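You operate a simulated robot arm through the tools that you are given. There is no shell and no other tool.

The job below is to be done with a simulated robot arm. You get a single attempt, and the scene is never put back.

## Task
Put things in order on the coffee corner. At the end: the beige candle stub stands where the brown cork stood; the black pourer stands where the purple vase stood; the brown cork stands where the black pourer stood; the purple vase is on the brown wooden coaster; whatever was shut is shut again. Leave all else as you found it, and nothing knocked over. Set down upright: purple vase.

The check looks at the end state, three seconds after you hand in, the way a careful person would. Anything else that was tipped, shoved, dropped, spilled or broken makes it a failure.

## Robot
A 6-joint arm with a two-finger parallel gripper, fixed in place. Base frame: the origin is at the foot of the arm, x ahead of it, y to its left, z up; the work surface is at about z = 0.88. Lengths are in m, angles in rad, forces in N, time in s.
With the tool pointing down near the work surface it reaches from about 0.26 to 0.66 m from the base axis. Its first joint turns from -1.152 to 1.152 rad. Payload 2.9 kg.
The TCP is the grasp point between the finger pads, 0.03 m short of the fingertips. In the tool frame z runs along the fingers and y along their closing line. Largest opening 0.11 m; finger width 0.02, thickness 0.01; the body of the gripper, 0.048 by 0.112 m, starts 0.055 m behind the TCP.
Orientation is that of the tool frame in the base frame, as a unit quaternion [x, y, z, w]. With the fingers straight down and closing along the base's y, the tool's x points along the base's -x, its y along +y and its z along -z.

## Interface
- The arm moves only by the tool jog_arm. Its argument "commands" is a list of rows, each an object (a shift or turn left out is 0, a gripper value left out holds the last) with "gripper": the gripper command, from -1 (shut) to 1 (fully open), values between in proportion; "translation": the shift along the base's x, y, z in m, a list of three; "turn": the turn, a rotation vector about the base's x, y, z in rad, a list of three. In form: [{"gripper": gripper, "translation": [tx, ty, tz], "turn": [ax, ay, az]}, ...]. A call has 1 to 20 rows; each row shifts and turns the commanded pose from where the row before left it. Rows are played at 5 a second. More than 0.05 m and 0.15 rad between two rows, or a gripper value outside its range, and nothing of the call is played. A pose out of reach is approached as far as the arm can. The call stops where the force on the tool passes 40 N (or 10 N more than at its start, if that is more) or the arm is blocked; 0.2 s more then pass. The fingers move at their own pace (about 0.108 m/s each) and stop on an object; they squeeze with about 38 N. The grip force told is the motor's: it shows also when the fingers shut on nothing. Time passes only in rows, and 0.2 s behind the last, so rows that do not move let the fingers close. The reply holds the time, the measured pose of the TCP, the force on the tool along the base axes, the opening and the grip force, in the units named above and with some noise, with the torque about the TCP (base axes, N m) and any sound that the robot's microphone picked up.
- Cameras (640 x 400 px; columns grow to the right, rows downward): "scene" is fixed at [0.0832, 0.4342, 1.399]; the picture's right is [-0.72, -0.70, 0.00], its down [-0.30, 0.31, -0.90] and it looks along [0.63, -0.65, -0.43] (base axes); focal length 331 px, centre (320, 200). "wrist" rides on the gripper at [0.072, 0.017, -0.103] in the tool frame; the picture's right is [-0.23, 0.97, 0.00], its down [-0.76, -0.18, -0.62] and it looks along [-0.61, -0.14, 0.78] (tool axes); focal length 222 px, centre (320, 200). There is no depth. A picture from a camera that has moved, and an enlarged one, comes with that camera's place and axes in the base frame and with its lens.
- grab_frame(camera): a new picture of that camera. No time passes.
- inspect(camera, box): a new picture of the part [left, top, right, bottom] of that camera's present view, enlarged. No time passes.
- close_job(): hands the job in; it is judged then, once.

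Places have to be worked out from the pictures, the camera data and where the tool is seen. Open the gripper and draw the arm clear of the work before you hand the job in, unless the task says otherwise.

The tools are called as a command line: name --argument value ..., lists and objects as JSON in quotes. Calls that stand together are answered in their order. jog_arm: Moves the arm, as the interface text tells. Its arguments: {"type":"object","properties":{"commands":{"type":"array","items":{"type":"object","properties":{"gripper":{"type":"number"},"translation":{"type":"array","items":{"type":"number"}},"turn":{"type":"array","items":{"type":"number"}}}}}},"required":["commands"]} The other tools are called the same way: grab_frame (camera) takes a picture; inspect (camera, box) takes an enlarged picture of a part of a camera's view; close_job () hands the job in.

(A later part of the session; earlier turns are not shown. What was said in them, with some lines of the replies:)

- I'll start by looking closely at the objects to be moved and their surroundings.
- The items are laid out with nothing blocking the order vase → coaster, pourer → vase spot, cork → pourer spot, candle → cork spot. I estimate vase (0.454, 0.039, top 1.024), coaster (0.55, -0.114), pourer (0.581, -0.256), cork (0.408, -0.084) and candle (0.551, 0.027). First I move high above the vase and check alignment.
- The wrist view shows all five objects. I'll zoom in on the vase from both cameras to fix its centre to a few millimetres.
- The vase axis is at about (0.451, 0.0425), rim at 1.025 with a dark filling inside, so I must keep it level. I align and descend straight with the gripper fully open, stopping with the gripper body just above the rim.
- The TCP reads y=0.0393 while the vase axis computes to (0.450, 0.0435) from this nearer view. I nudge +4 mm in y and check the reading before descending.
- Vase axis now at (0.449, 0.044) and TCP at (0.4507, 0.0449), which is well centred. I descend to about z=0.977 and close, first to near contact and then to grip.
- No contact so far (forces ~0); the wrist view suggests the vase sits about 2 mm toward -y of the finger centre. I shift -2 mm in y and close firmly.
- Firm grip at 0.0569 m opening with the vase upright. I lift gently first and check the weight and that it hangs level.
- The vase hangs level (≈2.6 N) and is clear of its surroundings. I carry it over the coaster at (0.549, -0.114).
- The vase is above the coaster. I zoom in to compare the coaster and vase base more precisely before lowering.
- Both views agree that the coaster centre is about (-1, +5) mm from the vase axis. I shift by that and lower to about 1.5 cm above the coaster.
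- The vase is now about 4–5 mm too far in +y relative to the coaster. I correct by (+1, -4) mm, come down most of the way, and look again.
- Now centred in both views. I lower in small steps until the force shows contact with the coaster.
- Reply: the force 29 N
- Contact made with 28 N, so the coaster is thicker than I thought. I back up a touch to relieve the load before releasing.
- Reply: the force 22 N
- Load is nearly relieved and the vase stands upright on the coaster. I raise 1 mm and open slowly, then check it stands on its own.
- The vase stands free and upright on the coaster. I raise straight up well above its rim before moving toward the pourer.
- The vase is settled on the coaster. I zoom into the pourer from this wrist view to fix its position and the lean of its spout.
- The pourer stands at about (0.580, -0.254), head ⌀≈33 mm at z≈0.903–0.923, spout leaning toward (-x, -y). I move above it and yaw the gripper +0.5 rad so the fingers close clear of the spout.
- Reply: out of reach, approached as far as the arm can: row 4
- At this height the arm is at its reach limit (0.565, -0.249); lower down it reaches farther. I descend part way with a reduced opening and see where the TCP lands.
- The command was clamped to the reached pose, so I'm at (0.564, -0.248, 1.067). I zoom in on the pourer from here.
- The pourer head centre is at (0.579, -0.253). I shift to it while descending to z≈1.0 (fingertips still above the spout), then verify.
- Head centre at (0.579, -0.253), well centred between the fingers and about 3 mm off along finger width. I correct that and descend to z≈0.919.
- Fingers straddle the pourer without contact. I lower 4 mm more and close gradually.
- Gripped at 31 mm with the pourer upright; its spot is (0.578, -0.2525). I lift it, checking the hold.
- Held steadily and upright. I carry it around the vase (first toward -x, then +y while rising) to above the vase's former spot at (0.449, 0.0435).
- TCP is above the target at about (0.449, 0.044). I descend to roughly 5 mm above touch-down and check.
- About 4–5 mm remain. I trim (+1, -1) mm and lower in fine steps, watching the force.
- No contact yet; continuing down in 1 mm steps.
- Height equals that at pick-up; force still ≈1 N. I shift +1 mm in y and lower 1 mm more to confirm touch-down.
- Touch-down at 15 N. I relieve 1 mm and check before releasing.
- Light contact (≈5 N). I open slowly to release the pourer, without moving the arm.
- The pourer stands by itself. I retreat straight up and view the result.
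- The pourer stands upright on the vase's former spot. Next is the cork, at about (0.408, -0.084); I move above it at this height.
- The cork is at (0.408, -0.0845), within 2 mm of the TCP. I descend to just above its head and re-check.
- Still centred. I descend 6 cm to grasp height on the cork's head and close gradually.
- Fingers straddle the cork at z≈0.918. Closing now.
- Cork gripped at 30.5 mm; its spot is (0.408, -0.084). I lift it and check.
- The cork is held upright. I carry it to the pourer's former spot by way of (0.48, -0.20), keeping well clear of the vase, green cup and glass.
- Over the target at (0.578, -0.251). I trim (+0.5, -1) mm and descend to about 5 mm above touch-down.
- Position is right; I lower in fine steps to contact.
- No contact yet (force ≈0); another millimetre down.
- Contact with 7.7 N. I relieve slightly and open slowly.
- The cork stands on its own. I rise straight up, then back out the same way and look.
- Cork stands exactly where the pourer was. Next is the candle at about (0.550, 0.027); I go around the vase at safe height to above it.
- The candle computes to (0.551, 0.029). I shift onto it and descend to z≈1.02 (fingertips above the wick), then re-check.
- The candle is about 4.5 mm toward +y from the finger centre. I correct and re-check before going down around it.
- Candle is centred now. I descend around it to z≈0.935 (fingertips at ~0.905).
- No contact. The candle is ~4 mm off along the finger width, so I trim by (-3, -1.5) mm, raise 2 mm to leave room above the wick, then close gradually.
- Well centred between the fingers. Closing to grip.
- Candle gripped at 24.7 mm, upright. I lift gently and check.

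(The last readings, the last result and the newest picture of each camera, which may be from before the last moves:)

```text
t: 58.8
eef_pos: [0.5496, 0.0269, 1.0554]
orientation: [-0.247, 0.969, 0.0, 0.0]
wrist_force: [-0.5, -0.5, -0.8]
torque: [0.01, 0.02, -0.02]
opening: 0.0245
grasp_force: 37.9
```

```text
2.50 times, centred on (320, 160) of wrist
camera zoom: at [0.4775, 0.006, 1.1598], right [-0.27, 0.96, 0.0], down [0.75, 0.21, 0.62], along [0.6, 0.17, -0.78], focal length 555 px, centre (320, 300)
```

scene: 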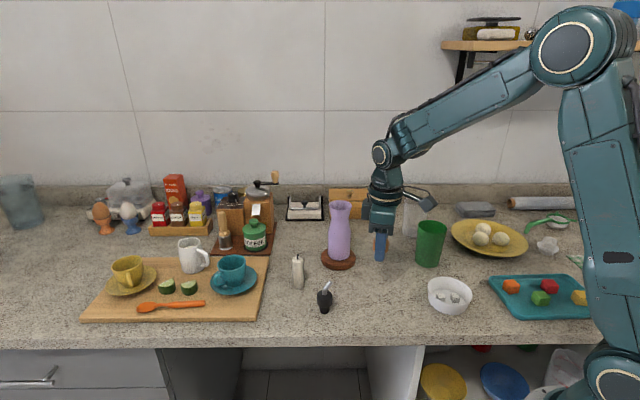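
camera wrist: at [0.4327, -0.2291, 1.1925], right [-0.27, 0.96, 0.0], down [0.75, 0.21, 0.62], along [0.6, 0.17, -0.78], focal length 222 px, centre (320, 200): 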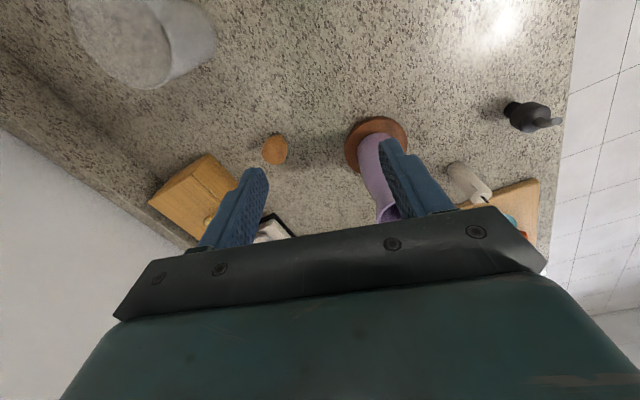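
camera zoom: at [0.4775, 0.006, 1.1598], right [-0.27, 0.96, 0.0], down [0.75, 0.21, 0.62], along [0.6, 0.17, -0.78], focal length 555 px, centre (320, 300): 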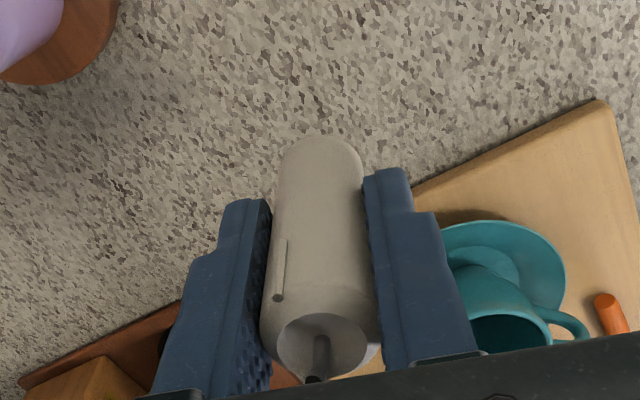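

Held securely. I carry the candle to the cork's former spot at (0.408, -0.084).

jog_arm --commands '[{"gripper": -0.85, "translation": [-0.0282, -0.0222, 0.01]}, {"translation": [-0.0282, -0.0222, 0]}, {"translation": [-0.0282, -0.0222, 0]}, {"translation": [-0.0282, -0.0222, 0]}, {"translation": [-0.0282, -0.0222, -0.01]}, {"translation": [0, 0, 0]}]'

inspect --camera "scene" --box '[280, 180, 440, 320]'

grab_frame --camera "wrist"

```text
t: 60.2
eef_pos: [0.4079, -0.0814, 1.0542]
orientation: [-0.247, 0.969, -0.001, 0.0]
wrist_force: [-0.1, 0.6, -0.1]
torque: [0.01, -0.03, 0.01]
opening: 0.0247
grasp_force: 38.1
```

```text
2.86 times, centred on (360, 250) of scene
camera zoom: at [0.0831, 0.4342, 1.399], right [-0.72, -0.7, 0.0], down [-0.3, 0.31, -0.9], along [0.63, -0.65, -0.43], focal length 946 px, centre (206, 57)
```

zoom: 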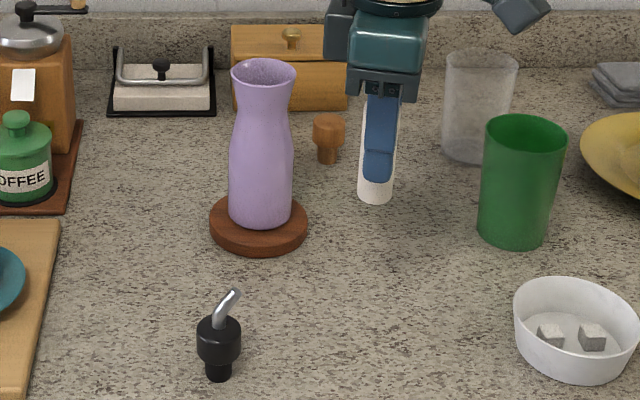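

```text
taken
camera wrist: at [0.3366, -0.1009, 1.1579], right [-0.27, 0.96, 0.0], down [0.75, 0.21, 0.62], along [0.6, 0.17, -0.78], focal length 222 px, centre (320, 200)
```

wrist: 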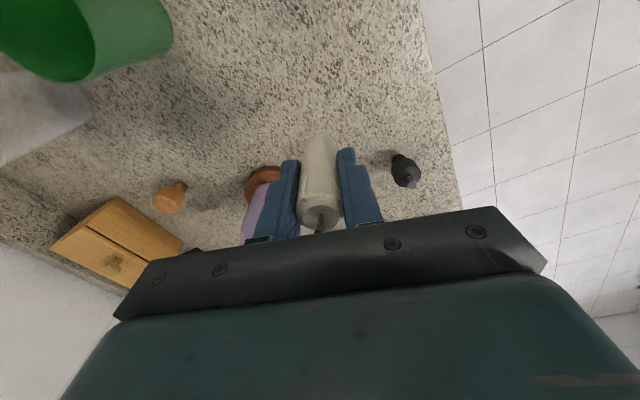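

I trim -1 mm in y and descend to about 7 mm above touch-down.

jog_arm --commands '[{"gripper": -0.85, "translation": [0.0005, -0.001, -0.03]}, {"translation": [0, 0, -0.035]}, {"translation": [0, 0, -0.03]}, {"translation": [0, 0, -0.018]}, {"translation": [0, 0, 0]}]'

inspect --camera "scene" --box '[320, 210, 430, 310]'

inspect --camera "wrist" --box '[240, 80, 400, 240]'

```text
t: 61.4
eef_pos: [0.4065, -0.0846, 0.9419]
orientation: [-0.247, 0.969, 0.0, 0.0]
wrist_force: [-0.2, 0.9, 0.0]
torque: [0.0, -0.02, -0.02]
opening: 0.0242
grasp_force: 38.1
```

```text
4.00 times, centred on (375, 260) of scene
camera zoom: at [0.0832, 0.4342, 1.399], right [-0.72, -0.7, 0.0], down [-0.3, 0.31, -0.9], along [0.63, -0.65, -0.43], focal length 1325 px, centre (100, -40)
```

zoom: 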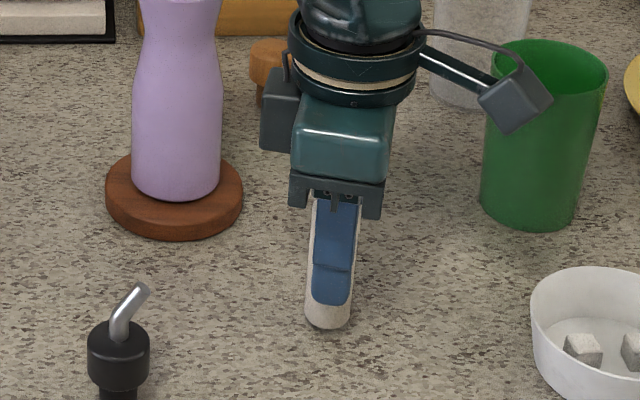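

```text
2.50 times, centred on (320, 160) of wrist
camera zoom: at [0.3353, -0.1047, 1.0467], right [-0.27, 0.96, 0.0], down [0.75, 0.21, 0.62], along [0.6, 0.17, -0.78], focal length 555 px, centre (320, 300)
```

zoom: 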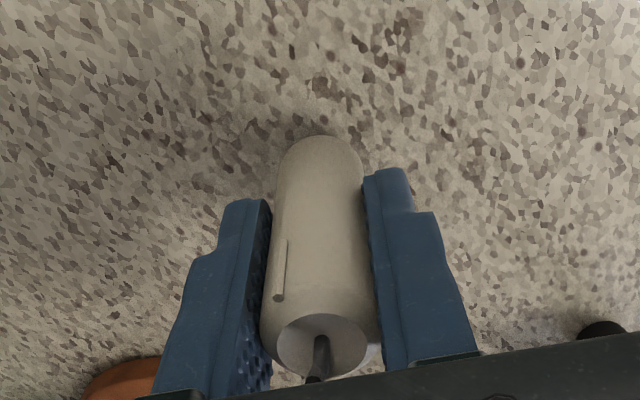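

Nearly there; I trim +1.5 mm in x and lower in fine steps.

jog_arm --commands '[{"gripper": -0.85, "translation": [0.0015, 0, -0.003]}, {"translation": [0, 0, -0.002]}, {"translation": [0, 0, -0.001]}, {"translation": [0, 0, 0]}]'

```text
t: 62.4
eef_pos: [0.4089, -0.083, 0.9366]
orientation: [-0.248, 0.969, -0.001, -0.001]
wrist_force: [0.3, 0.4, -0.1]
torque: [0.04, -0.02, -0.02]
opening: 0.0245
grasp_force: 38.2
```

jog_arm --commands '[{"gripper": -0.85, "translation": [0, 0, -0.001]}, {"translation": [0, 0, 0]}]'

```text
t: 63.0
eef_pos: [0.4088, -0.0829, 0.936]
orientation: [-0.247, 0.969, 0.0, 0.001]
wrist_force: [-0.4, 0.4, 0.2]
torque: [-0.02, 0.01, -0.02]
opening: 0.0248
grasp_force: 37.7
```

Still no contact; one more millimetre.

jog_arm --commands '[{"gripper": -0.85, "translation": [0, -0.0005, -0.001]}, {"translation": [0, 0, 0]}]'

```text
t: 63.6
eef_pos: [0.4094, -0.0838, 0.9349]
orientation: [-0.248, 0.969, 0.001, 0.0]
wrist_force: [-0.6, 0.0, 0.7]
torque: [0.04, -0.02, 0.0]
opening: 0.0246
grasp_force: 37.6
```

jog_arm --commands '[{"gripper": -0.85, "translation": [0, 0, -0.0007]}, {"translation": [0, 0, 0]}]'

inspect --camera "wrist" --box '[240, 80, 400, 240]'

```text
t: 64.2
eef_pos: [0.4094, -0.0844, 0.9353]
orientation: [-0.247, 0.969, -0.001, 0.001]
wrist_force: [-4.7, 2.9, 21.7]
torque: [0.18, 0.25, 0.05]
opening: 0.0248
grasp_force: 37.9
```

```text
2.50 times, centred on (320, 160) of wrist
camera zoom: at [0.3377, -0.105, 1.0392], right [-0.27, 0.96, 0.0], down [0.75, 0.21, 0.62], along [0.6, 0.17, -0.78], focal length 555 px, centre (320, 300)
```

zoom: 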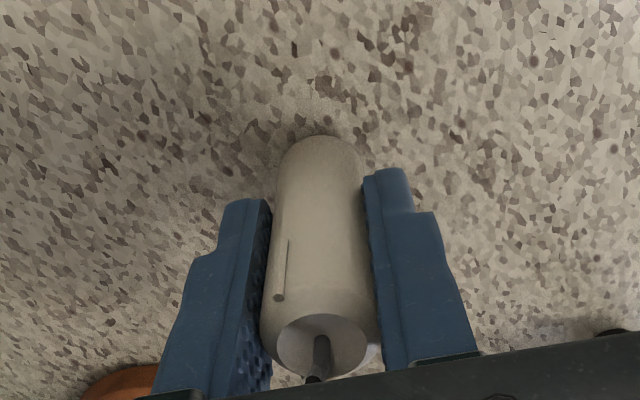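

Contact at ~22 N. I back up about 1 mm to relieve the load and check.

jog_arm --commands '[{"gripper": -0.85, "translation": [0, 0, 0.0008]}, {"translation": [0, 0, 0]}]'

```text
t: 64.8
eef_pos: [0.4088, -0.0852, 0.935]
orientation: [-0.248, 0.969, 0.0, 0.001]
wrist_force: [-1.0, 1.3, 25.9]
torque: [0.11, 0.04, 0.02]
opening: 0.0246
grasp_force: 37.9
```

jog_arm --commands '[{"gripper": -0.85, "translation": [0, 0, 0.0008]}, {"translation": [0, 0, 0]}]'

```text
t: 65.4
eef_pos: [0.4086, -0.085, 0.9355]
orientation: [-0.247, 0.969, 0.0, 0.001]
wrist_force: [4.1, -2.1, 11.1]
torque: [-0.07, -0.22, 0.0]
opening: 0.0245
grasp_force: 38.5
```

The load is dropping; a little more relief before releasing.

jog_arm --commands '[{"gripper": -0.85, "translation": [0, 0, 0.0005]}, {"translation": [0, 0, 0]}]'

```text
t: 66.0
eef_pos: [0.4088, -0.0846, 0.9344]
orientation: [-0.247, 0.969, 0.001, -0.001]
wrist_force: [-1.0, -1.7, 5.7]
torque: [-0.05, 0.01, -0.01]
opening: 0.0246
grasp_force: 37.7
```

Light contact (≈6 N). I open slowly with the arm still.

jog_arm --commands '[{"gripper": -0.62}, {"gripper": -0.55}, {"gripper": -0.52}, {"gripper": -0.47}, {"gripper": -0.38}, {"gripper": -0.2}, {"gripper": 0.0}, {"gripper": 0.2}, {"gripper": 0.4}, {"gripper": 0.4}]'

inspect --camera "wrist" --box '[240, 80, 400, 240]'

inspect --camera "scene" --box '[320, 210, 430, 310]'

```text
t: 68.2
eef_pos: [0.4101, -0.0844, 0.9338]
orientation: [-0.247, 0.969, 0.0, 0.0]
wrist_force: [-0.4, -0.3, 0.2]
torque: [-0.02, 0.0, 0.03]
opening: 0.0771
grasp_force: 0.0
```

```text
2.50 times, centred on (320, 160) of wrist
camera zoom: at [0.3384, -0.1047, 1.0398], right [-0.27, 0.96, 0.0], down [0.75, 0.21, 0.62], along [0.6, 0.17, -0.78], focal length 555 px, centre (320, 300)
```

zoom: 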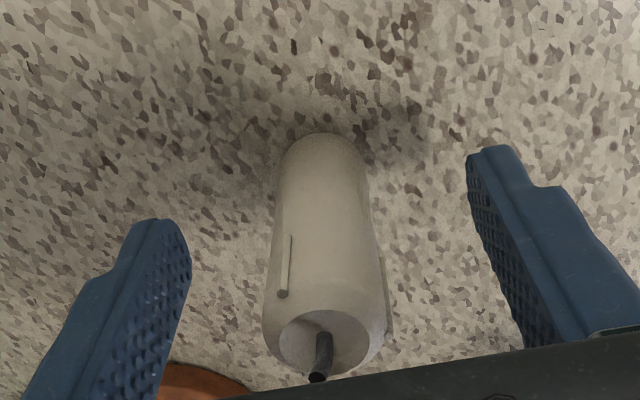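

```text
4.00 times, centred on (375, 260) of scene
camera zoom: at [0.0832, 0.4342, 1.399], right [-0.72, -0.7, 0.0], down [-0.3, 0.31, -0.9], along [0.63, -0.65, -0.43], focal length 1325 px, centre (100, -40)
```

zoom: 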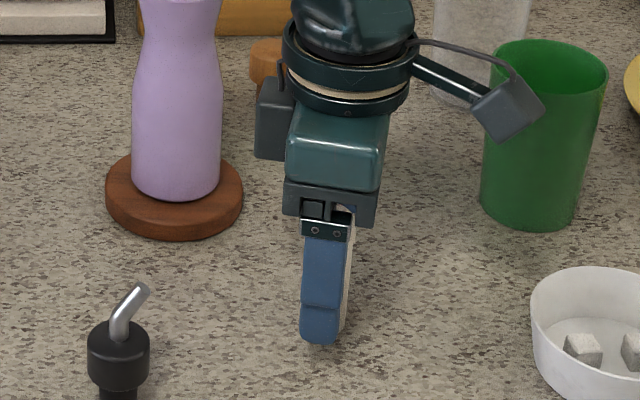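

The candle stands free. I rise straight up and inspect everything.

jog_arm --commands '[{"gripper": 0.4, "translation": [0, 0, 0.01]}, {"translation": [0, 0, 0.02]}, {"translation": [0, 0, 0.04]}, {"translation": [0, 0, 0.04]}, {"translation": [0, 0, 0.05]}, {"translation": [0, 0, 0.05]}, {"translation": [0, 0, 0.04]}, {"translation": [0, 0, 0]}]'

inspect --camera "scene" --box '[260, 180, 420, 330]'

grab_frame --camera "wrist"

grab_frame --camera "scene"

```text
t: 70.0
eef_pos: [0.4087, -0.0828, 1.1844]
orientation: [-0.247, 0.969, 0.001, 0.0]
wrist_force: [0.2, -0.9, 0.4]
torque: [0.05, 0.02, -0.01]
opening: 0.0769
grasp_force: 0.1
```

```text
2.67 times, centred on (340, 255) of scene
camera zoom: at [0.0831, 0.4342, 1.399], right [-0.72, -0.7, 0.0], down [-0.3, 0.31, -0.9], along [0.63, -0.65, -0.43], focal length 883 px, centre (267, 53)
```

zoom: 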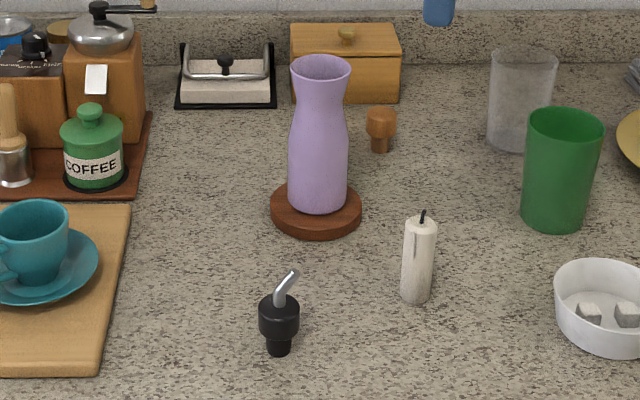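

```text
taken
camera wrist: at [0.3369, -0.1021, 1.2895], right [-0.27, 0.96, 0.0], down [0.75, 0.21, 0.62], along [0.6, 0.17, -0.78], focal length 222 px, centre (320, 200)
```

wrist: 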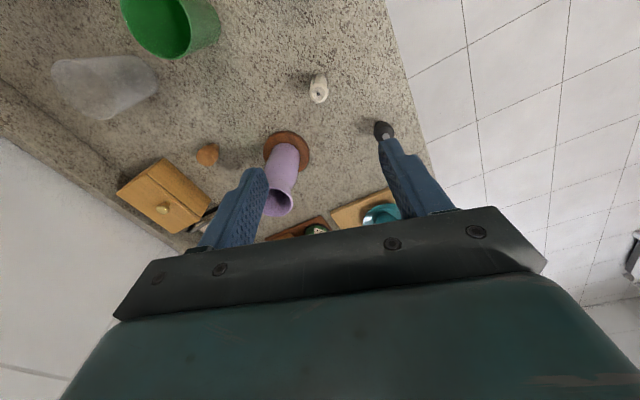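

```text
taken
```

scene: 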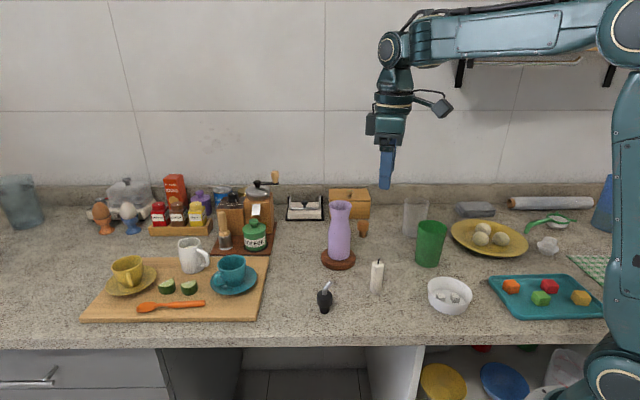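

All items stand upright in their places: vase on coaster, pourer on the vase's spot, cork on the pourer's spot, candle on the cork's spot, and nothing else disturbed. I open the gripper fully and withdraw the arm to its starting pose.

jog_arm --commands '[{"gripper": 0.7, "translation": [-0.014, 0, 0.005], "turn": [0, 0, -0.125]}, {"gripper": 1.0, "translation": [-0.014, 0, 0], "turn": [0, 0, -0.125]}, {"translation": [-0.014, 0, 0], "turn": [0, 0, -0.125]}, {"translation": [-0.014, 0, 0], "turn": [0, 0, -0.125]}, {"translation": [0, 0, 0]}, {"translation": [0, 0, 0]}]'

grab_frame --camera "scene"

inspect --camera "scene" --box '[260, 180, 420, 330]'

grab_frame --camera "wrist"

```text
t: 71.4
eef_pos: [0.3548, -0.0837, 1.1893]
orientation: [0.0, 1.0, 0.001, -0.001]
wrist_force: [-0.5, -0.4, 0.0]
torque: [0.02, 0.0, 0.0]
opening: 0.1101
grasp_force: 0.0
```

```text
taken
```

scene: 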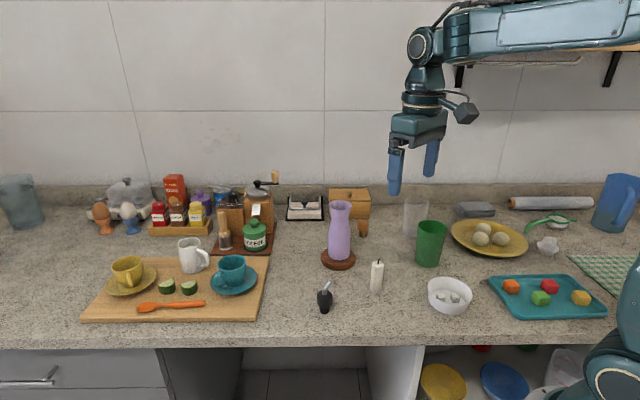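

```text
2.67 times, centred on (340, 255) of scene
camera zoom: at [0.0831, 0.4342, 1.399], right [-0.72, -0.7, 0.0], down [-0.3, 0.31, -0.9], along [0.63, -0.65, -0.43], focal length 883 px, centre (267, 53)
```

zoom: 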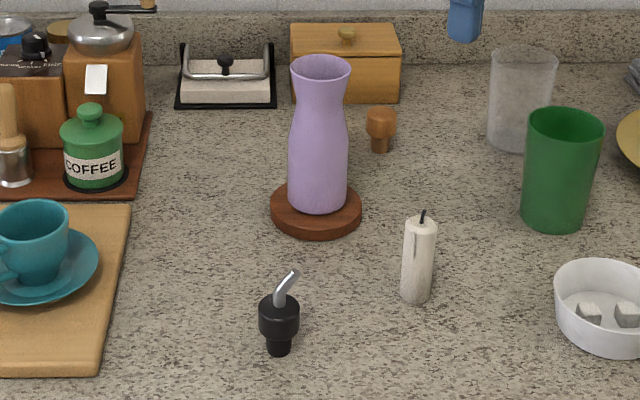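

```text
taken
camera wrist: at [0.2822, -0.0669, 1.2947], right [0.23, 0.97, 0.0], down [0.76, -0.18, 0.62], along [0.61, -0.14, -0.78], focal length 222 px, centre (320, 200)
```

wrist: 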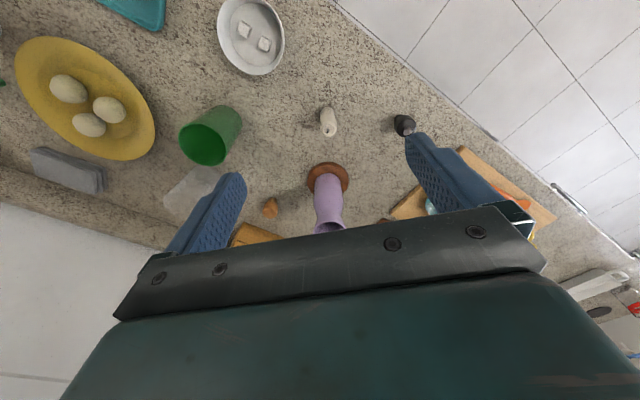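

The final pictures show every item upright and in its required place, the rest of the scene unchanged, and the arm clear with the gripper open. I hand the job in.

close_job

```text
The job is handed in.
```

The coffee corner is in order and I've handed the job in. I haven't seen the check's verdict.

- **Purple vase:** it stands upright, centred on the brown wooden coaster.
- **Black pourer:** it stands where the purple vase stood.
- **Brown cork:** it stands where the black pourer stood.
- **Beige candle stub:** it stands where the brown cork stood.

I placed each item to within a few millimetres, judging by the camera pictures and the arm's position readings. In the final pictures all four stand upright and nothing else looks moved. I never opened anything, so whatever was shut is still shut. The gripper is open and the arm is back near its starting pose, clear of the work.
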